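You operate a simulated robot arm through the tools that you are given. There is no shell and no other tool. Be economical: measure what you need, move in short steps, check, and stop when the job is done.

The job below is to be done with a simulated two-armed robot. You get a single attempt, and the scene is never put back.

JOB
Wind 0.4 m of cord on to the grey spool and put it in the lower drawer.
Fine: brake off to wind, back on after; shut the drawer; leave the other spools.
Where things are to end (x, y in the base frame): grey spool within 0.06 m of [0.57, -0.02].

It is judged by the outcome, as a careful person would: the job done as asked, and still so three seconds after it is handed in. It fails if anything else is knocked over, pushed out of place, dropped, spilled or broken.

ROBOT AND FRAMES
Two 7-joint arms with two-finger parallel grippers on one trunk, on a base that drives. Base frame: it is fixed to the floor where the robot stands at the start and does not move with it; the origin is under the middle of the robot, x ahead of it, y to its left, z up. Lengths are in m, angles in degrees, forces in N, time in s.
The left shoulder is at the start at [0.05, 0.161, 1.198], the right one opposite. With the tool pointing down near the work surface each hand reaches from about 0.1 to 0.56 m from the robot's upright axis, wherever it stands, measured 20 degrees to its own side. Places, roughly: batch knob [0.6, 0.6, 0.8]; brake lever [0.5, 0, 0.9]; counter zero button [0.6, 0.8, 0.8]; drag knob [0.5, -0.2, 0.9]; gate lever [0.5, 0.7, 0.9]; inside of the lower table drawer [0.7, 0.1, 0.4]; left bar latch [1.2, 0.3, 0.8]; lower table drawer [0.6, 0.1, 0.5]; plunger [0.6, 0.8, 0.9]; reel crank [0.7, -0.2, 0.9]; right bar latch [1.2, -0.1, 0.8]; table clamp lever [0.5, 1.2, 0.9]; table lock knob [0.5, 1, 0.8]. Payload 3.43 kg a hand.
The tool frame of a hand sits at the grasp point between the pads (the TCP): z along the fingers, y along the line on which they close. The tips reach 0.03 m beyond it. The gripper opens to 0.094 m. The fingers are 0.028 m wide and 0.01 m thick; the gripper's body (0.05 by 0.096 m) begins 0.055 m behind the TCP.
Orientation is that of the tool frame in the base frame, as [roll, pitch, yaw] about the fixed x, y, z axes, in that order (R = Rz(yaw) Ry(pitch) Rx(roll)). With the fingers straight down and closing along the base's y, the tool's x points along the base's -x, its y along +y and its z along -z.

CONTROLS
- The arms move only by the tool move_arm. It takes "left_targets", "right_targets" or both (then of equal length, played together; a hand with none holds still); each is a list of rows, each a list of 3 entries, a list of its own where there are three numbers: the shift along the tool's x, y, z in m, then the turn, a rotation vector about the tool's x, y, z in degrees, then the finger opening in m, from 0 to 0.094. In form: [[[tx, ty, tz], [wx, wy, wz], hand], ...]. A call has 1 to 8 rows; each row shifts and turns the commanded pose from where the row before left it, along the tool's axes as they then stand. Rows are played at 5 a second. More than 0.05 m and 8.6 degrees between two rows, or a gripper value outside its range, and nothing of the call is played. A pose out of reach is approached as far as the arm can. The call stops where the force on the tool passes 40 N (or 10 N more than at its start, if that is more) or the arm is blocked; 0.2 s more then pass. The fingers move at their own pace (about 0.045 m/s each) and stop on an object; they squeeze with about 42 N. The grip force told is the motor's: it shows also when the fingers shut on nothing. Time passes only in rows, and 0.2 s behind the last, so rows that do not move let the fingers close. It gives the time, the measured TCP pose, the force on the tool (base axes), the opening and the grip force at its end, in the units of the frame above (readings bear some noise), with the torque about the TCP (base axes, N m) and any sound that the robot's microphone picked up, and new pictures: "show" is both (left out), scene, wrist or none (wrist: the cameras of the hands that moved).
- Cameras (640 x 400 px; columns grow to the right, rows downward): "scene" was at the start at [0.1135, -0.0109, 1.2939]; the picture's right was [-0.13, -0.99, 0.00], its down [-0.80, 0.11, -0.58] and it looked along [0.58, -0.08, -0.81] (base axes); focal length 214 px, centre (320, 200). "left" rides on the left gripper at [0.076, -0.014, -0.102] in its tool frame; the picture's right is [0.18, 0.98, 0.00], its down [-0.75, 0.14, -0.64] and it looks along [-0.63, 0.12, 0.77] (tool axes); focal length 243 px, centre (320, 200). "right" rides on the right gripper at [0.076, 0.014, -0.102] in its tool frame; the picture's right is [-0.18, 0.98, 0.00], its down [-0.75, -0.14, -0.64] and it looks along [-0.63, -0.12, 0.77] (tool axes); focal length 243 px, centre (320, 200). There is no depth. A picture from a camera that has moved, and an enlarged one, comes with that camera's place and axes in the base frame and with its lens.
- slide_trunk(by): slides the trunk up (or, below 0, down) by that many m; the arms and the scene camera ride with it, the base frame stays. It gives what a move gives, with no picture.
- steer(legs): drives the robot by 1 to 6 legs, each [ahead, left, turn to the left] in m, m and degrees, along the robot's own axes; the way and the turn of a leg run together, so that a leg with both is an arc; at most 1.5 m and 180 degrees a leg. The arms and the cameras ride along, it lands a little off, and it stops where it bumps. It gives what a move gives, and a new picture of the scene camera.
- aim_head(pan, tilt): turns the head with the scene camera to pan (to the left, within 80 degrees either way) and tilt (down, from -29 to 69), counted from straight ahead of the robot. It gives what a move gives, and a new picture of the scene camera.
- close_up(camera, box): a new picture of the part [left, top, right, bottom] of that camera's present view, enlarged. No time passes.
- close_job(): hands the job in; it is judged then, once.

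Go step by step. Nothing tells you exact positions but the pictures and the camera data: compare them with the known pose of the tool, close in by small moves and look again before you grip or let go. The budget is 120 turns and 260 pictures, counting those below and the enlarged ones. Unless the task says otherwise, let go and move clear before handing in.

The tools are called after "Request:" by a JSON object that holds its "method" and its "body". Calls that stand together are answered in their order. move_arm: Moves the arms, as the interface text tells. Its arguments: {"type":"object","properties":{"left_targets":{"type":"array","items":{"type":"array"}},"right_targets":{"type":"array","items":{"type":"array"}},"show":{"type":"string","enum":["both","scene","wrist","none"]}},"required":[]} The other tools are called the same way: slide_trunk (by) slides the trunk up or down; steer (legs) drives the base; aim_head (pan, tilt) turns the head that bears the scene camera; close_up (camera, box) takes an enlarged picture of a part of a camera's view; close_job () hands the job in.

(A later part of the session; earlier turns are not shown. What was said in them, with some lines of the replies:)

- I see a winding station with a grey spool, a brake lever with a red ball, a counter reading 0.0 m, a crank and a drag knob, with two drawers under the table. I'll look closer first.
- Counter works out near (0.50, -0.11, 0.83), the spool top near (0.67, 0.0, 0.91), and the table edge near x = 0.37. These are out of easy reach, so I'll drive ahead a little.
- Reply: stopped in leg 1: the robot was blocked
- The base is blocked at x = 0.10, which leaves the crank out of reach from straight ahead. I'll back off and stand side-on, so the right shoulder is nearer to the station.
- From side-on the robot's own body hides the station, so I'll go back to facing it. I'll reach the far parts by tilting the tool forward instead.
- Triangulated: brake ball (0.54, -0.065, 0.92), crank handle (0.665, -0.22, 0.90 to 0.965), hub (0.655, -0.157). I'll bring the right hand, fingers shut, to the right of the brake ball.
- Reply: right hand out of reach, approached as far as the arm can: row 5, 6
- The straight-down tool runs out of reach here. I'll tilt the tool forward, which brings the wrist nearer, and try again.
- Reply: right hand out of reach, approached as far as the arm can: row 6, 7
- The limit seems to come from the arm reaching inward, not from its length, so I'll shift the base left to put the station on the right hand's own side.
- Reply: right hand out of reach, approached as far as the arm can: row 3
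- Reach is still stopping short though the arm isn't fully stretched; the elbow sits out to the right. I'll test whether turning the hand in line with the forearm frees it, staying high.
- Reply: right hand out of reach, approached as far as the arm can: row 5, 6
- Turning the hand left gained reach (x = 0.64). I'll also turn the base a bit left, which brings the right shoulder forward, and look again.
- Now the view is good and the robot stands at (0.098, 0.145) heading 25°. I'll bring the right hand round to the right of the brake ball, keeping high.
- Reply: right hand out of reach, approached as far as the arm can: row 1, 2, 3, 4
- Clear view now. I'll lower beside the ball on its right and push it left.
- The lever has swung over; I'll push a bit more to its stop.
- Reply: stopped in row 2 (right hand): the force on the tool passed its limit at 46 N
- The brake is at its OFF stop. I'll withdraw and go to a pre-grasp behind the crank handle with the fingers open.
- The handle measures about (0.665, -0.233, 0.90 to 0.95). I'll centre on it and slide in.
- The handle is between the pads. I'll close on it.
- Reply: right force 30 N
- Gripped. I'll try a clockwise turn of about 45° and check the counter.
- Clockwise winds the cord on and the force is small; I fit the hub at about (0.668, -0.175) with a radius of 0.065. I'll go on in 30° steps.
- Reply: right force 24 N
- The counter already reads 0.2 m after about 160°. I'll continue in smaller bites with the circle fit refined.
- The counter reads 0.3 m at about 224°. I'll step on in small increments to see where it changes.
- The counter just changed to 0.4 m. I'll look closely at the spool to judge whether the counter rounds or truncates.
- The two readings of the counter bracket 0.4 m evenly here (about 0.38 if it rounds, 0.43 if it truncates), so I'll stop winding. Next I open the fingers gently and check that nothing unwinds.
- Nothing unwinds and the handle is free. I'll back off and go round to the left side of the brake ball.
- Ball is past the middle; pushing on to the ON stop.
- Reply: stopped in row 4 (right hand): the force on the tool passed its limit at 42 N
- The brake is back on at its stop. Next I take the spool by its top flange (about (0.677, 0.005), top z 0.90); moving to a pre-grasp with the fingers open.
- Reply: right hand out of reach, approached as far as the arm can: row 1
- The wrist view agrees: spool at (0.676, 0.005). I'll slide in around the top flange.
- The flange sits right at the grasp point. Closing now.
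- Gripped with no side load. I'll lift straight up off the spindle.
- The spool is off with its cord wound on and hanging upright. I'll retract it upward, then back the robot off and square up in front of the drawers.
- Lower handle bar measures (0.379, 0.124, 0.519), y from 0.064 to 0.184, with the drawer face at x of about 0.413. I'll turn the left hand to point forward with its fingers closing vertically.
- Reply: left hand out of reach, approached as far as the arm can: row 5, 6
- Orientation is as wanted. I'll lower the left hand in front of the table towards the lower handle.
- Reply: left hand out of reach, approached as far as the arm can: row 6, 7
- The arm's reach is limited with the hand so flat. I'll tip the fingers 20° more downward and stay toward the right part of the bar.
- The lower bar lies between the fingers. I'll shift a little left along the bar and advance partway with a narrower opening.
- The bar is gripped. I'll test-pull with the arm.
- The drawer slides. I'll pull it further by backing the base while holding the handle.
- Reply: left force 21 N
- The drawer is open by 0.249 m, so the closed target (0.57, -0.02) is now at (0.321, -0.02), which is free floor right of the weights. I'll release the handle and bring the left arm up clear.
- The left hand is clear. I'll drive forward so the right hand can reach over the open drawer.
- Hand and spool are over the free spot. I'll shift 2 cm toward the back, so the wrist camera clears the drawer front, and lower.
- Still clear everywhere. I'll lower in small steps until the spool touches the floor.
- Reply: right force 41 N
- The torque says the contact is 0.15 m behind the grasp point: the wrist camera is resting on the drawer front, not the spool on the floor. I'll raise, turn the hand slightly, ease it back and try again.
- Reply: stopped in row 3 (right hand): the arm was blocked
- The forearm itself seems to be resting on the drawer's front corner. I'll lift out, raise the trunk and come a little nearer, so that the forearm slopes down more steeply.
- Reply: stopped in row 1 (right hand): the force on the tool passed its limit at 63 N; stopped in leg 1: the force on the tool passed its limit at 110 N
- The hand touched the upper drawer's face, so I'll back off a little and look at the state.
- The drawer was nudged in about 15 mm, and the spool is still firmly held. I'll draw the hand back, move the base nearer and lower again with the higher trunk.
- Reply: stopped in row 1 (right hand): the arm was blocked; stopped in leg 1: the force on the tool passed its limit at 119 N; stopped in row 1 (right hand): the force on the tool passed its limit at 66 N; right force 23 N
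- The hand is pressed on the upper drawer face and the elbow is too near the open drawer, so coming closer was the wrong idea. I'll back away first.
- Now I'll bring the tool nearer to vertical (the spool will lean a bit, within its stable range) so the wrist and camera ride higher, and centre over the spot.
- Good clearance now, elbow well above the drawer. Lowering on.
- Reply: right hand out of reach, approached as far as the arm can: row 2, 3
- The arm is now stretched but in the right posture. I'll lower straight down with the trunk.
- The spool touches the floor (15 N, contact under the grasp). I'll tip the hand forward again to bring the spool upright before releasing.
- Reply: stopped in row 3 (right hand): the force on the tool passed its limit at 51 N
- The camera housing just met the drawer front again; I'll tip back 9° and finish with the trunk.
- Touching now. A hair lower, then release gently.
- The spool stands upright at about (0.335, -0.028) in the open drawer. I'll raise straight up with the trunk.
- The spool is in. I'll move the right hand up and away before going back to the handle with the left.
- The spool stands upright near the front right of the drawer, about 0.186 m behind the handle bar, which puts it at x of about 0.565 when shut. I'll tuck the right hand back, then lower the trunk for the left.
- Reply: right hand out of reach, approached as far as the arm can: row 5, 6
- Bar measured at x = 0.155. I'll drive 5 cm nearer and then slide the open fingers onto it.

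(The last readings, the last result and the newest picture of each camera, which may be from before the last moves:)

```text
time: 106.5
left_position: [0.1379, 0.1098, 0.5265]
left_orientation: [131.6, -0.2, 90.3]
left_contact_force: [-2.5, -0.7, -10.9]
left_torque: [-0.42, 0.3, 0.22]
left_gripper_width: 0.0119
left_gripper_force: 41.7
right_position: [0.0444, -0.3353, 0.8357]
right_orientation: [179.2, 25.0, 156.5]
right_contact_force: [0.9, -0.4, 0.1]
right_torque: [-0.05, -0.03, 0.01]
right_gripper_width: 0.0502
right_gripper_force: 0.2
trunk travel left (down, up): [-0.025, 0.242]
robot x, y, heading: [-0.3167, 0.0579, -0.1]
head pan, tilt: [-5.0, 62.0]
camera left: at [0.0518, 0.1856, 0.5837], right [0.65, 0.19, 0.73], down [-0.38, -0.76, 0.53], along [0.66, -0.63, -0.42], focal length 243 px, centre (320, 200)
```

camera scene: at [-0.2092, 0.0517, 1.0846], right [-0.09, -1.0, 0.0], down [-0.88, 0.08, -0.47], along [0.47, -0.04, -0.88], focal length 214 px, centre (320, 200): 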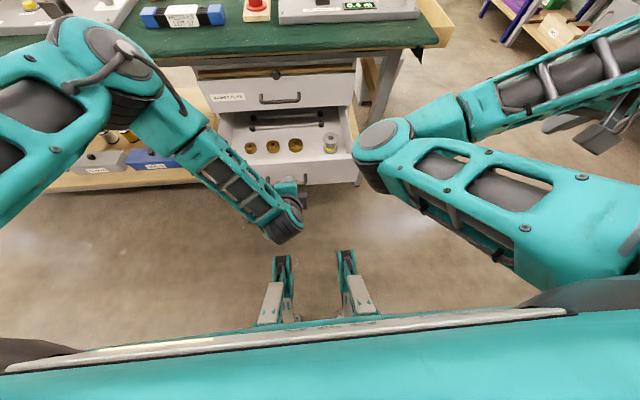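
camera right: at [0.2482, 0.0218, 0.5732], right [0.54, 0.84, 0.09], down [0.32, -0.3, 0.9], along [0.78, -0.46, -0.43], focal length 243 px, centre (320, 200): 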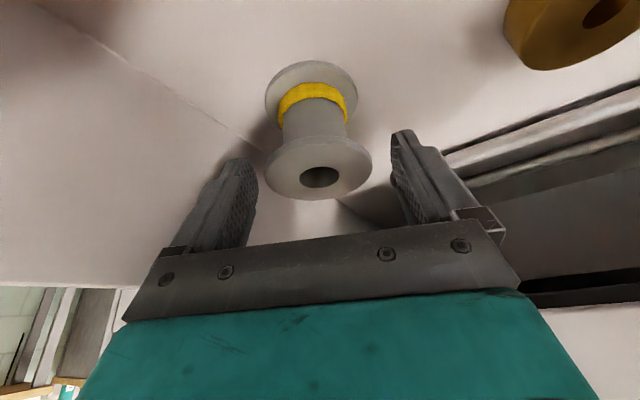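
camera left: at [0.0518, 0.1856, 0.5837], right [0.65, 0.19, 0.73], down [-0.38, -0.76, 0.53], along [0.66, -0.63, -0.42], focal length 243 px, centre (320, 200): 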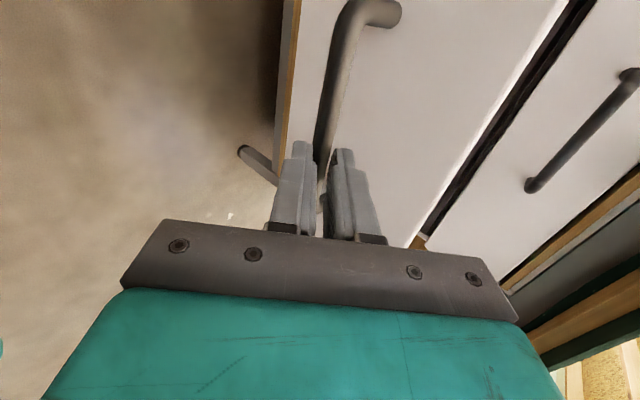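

Gripped. I'll push the drawer in with the base, in two bites.

Request:
{"method": "steer", "body": {"legs": [[0.1, 0, 0]]}}

Request:
{"method": "steer", "body": {"legs": [[0.1, 0, 0]]}}

```text
time: 107.6
left_position: [0.2385, 0.1096, 0.5266]
left_orientation: [131.6, -0.1, 90.3]
left_contact_force: [2.6, -5.6, -24.5]
left_torque: [-0.32, 0.48, 0.44]
left_gripper_width: 0.0118
left_gripper_force: 45.4
right_position: [0.146, -0.3352, 0.8359]
right_orientation: [179.3, 24.9, 156.5]
right_contact_force: [0.1, -0.4, -0.4]
right_torque: [0.01, -0.04, -0.03]
right_gripper_width: 0.0501
right_gripper_force: 0.1
trunk travel left (down, up): [-0.025, 0.242]
robot x, y, heading: [-0.2157, 0.0573, -0.2]
head pan, tilt: [-5.0, 62.0]
camera scene: at [-0.1078, 0.0517, 1.0842], right [-0.09, -1.0, 0.0], down [-0.88, 0.08, -0.47], along [0.47, -0.04, -0.88], focal length 214 px, centre (320, 200)
```

scene: 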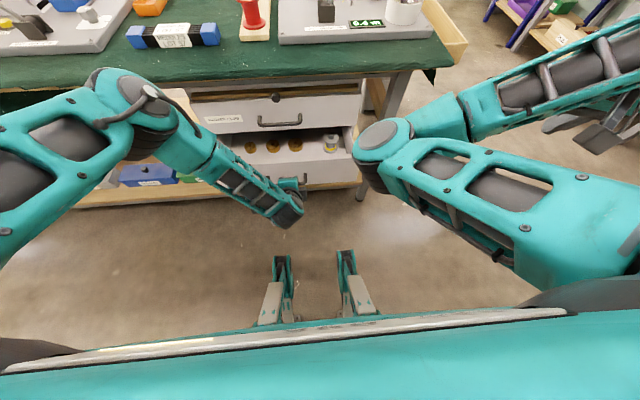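

```text
time: 108.8
left_position: [0.3356, 0.1108, 0.5269]
left_orientation: [131.6, -0.1, 90.4]
left_contact_force: [2.2, -3.7, -15.6]
left_torque: [-0.5, 0.3, 0.17]
left_gripper_width: 0.0117
left_gripper_force: 44.8
right_position: [0.243, -0.3352, 0.8362]
right_orientation: [179.2, 24.9, 156.5]
right_contact_force: [-1.3, 0.0, -0.6]
right_torque: [0.01, 0.0, -0.04]
right_gripper_width: 0.0497
right_gripper_force: 0.0
trunk travel left (down, up): [-0.025, 0.242]
robot x, y, heading: [-0.1177, 0.0605, 0.1]
head pan, tilt: [-5.0, 62.0]
camera scene: at [-0.0094, 0.0518, 1.0843], right [-0.09, -1.0, 0.0], down [-0.88, 0.08, -0.47], along [0.47, -0.04, -0.88], focal length 214 px, centre (320, 200)
```

scene: 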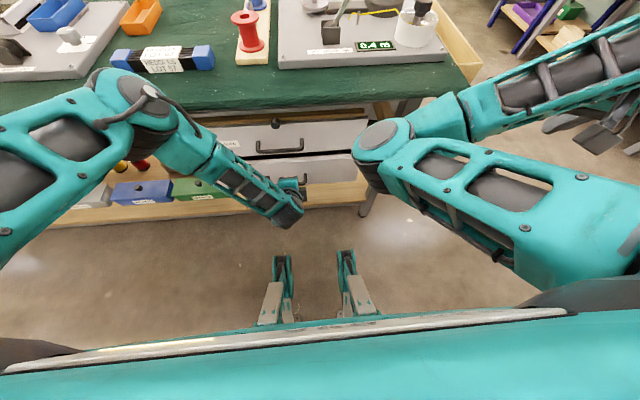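

About 3 cm remain; I'll finish with the arm until the drawer meets its stop.

Request:
{"method": "move_arm", "body": {"left_targets": [[[0, 0.0079, 0.0091], [0, 0, 0], 0.0], [[0, 0.0079, 0.0091], [0, 0, 0], 0.0], [[0, 0.0053, 0.006], [0, 0, 0], 0.0], [[0, 0.0026, 0.003], [0, 0, 0], 0.0]], "show": "both"}}

```text
time: 109.7
left_position: [0.3627, 0.1091, 0.526]
left_orientation: [132.0, 0.0, 90.4]
left_contact_force: [-14.2, 6.1, 19.7]
left_torque: [-0.35, -0.1, -0.02]
left_gripper_width: 0.0119
left_gripper_force: 45.2
right_position: [0.2417, -0.3341, 0.8389]
right_orientation: [179.2, 25.1, 156.5]
right_contact_force: [0.1, 0.2, -0.3]
right_torque: [-0.02, -0.02, -0.01]
right_gripper_width: 0.0499
right_gripper_force: 0.2
trunk travel left (down, up): [-0.025, 0.242]
robot x, y, heading: [-0.1175, 0.0569, 0.2]
head pan, tilt: [-5.0, 62.0]
stopped in row 4 (left hand): the force on the tool passed its limit at 46 N (the readings are from after the stop); the commanded pose is now the measured one
camera scene: at [-0.0128, 0.0521, 1.0852], right [-0.09, -1.0, 0.0], down [-0.88, 0.08, -0.47], along [0.47, -0.04, -0.88], focal length 214 px, centre (320, 200)
camera left: at [0.2788, 0.1858, 0.5843], right [0.66, 0.19, 0.73], down [-0.38, -0.76, 0.53], along [0.65, -0.63, -0.43], focal length 243 px, centre (320, 200)
```

scene: 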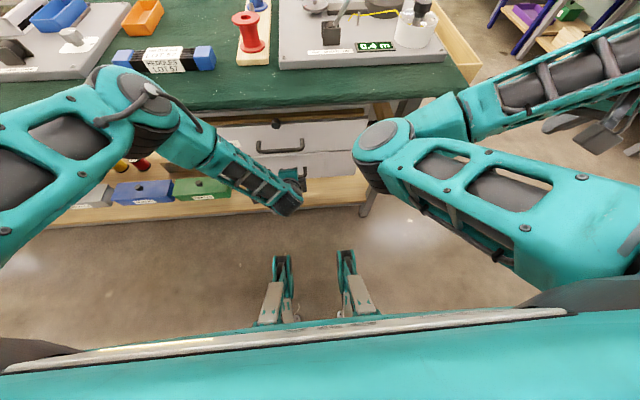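
left: 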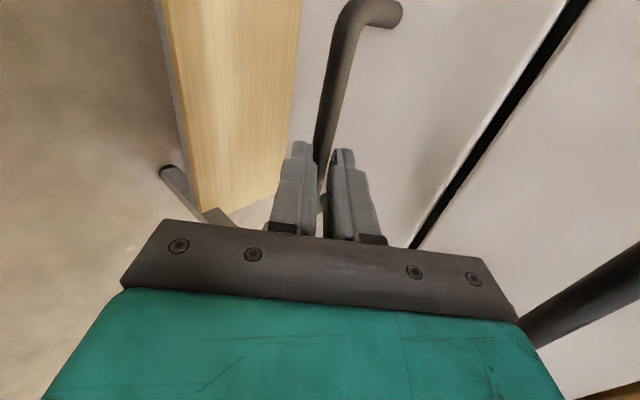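

The view matches the original shut position and the push met the stop. I'll release, back out and inspect.

Request:
{"method": "move_arm", "body": {"left_targets": [[[0, 0, 0], [0, 0, 0], 0.036], [[0, 0, 0], [0, 0, 0], 0.036], [[0, 0, -0.02], [0, 0, 0], 0.036], [[0, 0, -0.03], [0, 0, 0], 0.036], [[0, 0, -0.04], [0, 0, 0], 0.036]], "show": "none"}}

Request:
{"method": "steer", "body": {"legs": [[-0.2, 0, 0]]}}

Request:
{"method": "aim_head", "body": {"pan": 0, "tilt": 35}}

Request:
{"method": "close_up", "body": {"camera": "scene", "box": [230, 120, 390, 220]}}

```text
time: 110.9
left_position: [0.2964, 0.1102, 0.5853]
left_orientation: [132.2, -0.1, 90.4]
left_contact_force: [0.7, 0.3, 0.6]
left_torque: [0.01, -0.01, -0.02]
left_gripper_width: 0.0363
left_gripper_force: 0.0
right_position: [0.244, -0.3349, 0.8368]
right_orientation: [179.3, 25.0, 156.5]
right_contact_force: [-0.1, -0.3, 0.7]
right_torque: [0.0, -0.02, 0.01]
right_gripper_width: 0.0501
right_gripper_force: 0.0
trunk travel left (down, up): [-0.025, 0.242]
robot x, y, heading: [-0.1157, 0.0573, -0.0]
head pan, tilt: [-5.0, 62.0]
```

```text
time: 112.5
left_position: [0.0984, 0.1105, 0.5845]
left_orientation: [132.2, 0.1, 90.5]
left_contact_force: [0.5, 0.8, -0.2]
left_torque: [0.02, -0.04, 0.01]
left_gripper_width: 0.0359
left_gripper_force: 0.0
right_position: [0.0442, -0.3346, 0.8351]
right_orientation: [179.2, 25.1, 156.5]
right_contact_force: [-0.7, -0.1, 0.3]
right_torque: [0.02, 0.02, 0.05]
right_gripper_width: 0.0499
right_gripper_force: 0.0
trunk travel left (down, up): [-0.025, 0.242]
robot x, y, heading: [-0.3147, 0.0598, 0.2]
head pan, tilt: [-5.0, 62.0]
camera scene: at [-0.21, 0.0516, 1.0846], right [-0.09, -1.0, 0.0], down [-0.88, 0.08, -0.47], along [0.47, -0.04, -0.88], focal length 214 px, centre (320, 200)
```

scene: 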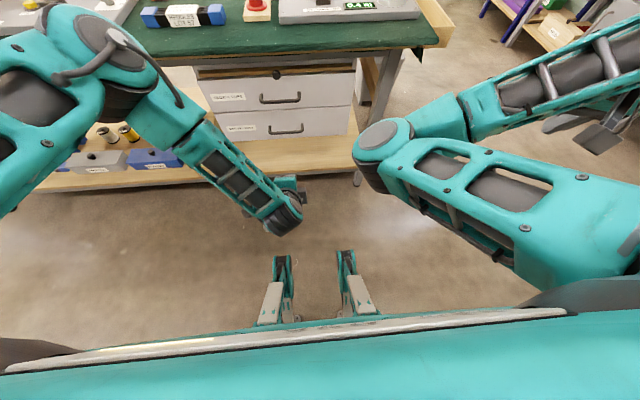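

```text
time: 113.4
left_position: [0.0984, 0.1093, 0.586]
left_orientation: [132.3, 0.0, 90.4]
left_contact_force: [-0.4, 0.8, 0.1]
left_torque: [0.01, 0.03, 0.0]
left_gripper_width: 0.036
left_gripper_force: 0.1
right_position: [0.0427, -0.335, 0.8369]
right_orientation: [179.2, 25.0, 156.5]
right_contact_force: [-0.6, -0.1, 0.3]
right_torque: [0.01, 0.0, -0.01]
right_gripper_width: 0.05
right_gripper_force: 0.0
trunk travel left (down, up): [-0.025, 0.242]
robot x, y, heading: [-0.3179, 0.0562, 0.1]
head pan, tilt: [0.0, 35.0]
camera scene: at [-0.1861, 0.0573, 1.1211], right [0.0, -1.0, 0.0], down [-0.57, 0.0, -0.82], along [0.82, 0.0, -0.57], focal length 214 px, centre (320, 200)
```

scene: 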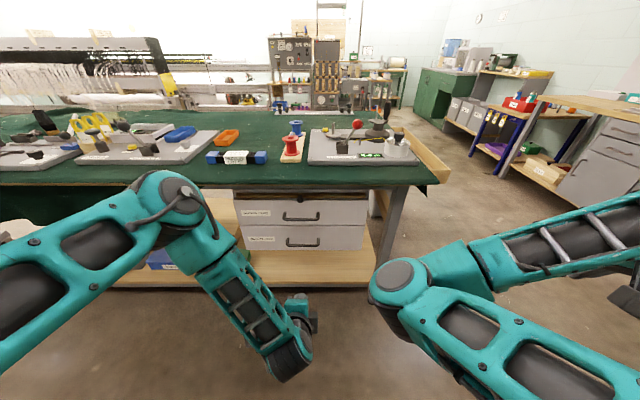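

```text
4.00 times, centred on (310, 170) of scene
camera zoom: at [-0.1861, 0.0573, 1.1211], right [0.0, -1.0, 0.0], down [-0.57, 0.0, -0.82], along [0.82, 0.0, -0.57], focal length 858 px, centre (360, 320)
```

zoom: 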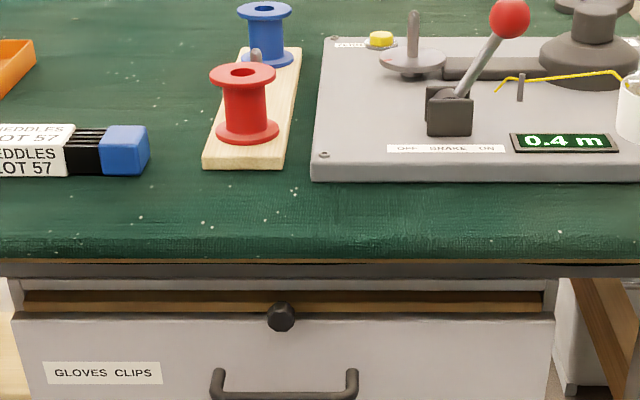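

Request:
{"method": "close_up", "body": {"camera": "scene", "box": [220, 180, 380, 280]}}

```text
4.00 times, centred on (300, 230) of scene
camera zoom: at [-0.1861, 0.0573, 1.1211], right [0.0, -1.0, 0.0], down [-0.57, 0.0, -0.82], along [0.82, 0.0, -0.57], focal length 858 px, centre (400, 80)
```

zoom: 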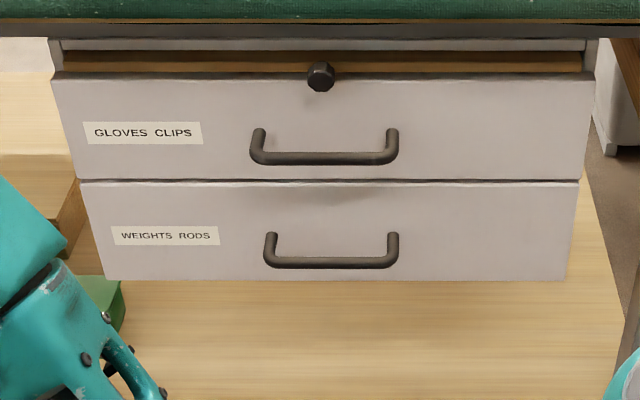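

Both drawers are flush, the brake is ON, the counter reads 0.4 m, the other spools are in place and both hands are clear. Handing in.

Request:
{"method": "close_job", "body": {}}

```text
The job is handed in.
```

I wound the grey spool until the counter read 0.4 m and put the brake back on. The spool is upright in the lower drawer, the drawer is shut, and the other spools weren't touched.

- **Cord length:** the counter shows only tenths. Counting crank turns, the length on the spool could be anywhere from about 0.38 to 0.43 m.
- **Spool position:** it should be at about (0.57, -0.03) with the drawer shut. I worked that out while the drawer was open and did not see the spool again after shutting it.
- **Bumps:** while lowering the spool, the arm bumped the open lower drawer and the upper drawer's face, and drove the hand into that face twice. The lower drawer moved in about 2 cm, and both drawers were flush at the end.
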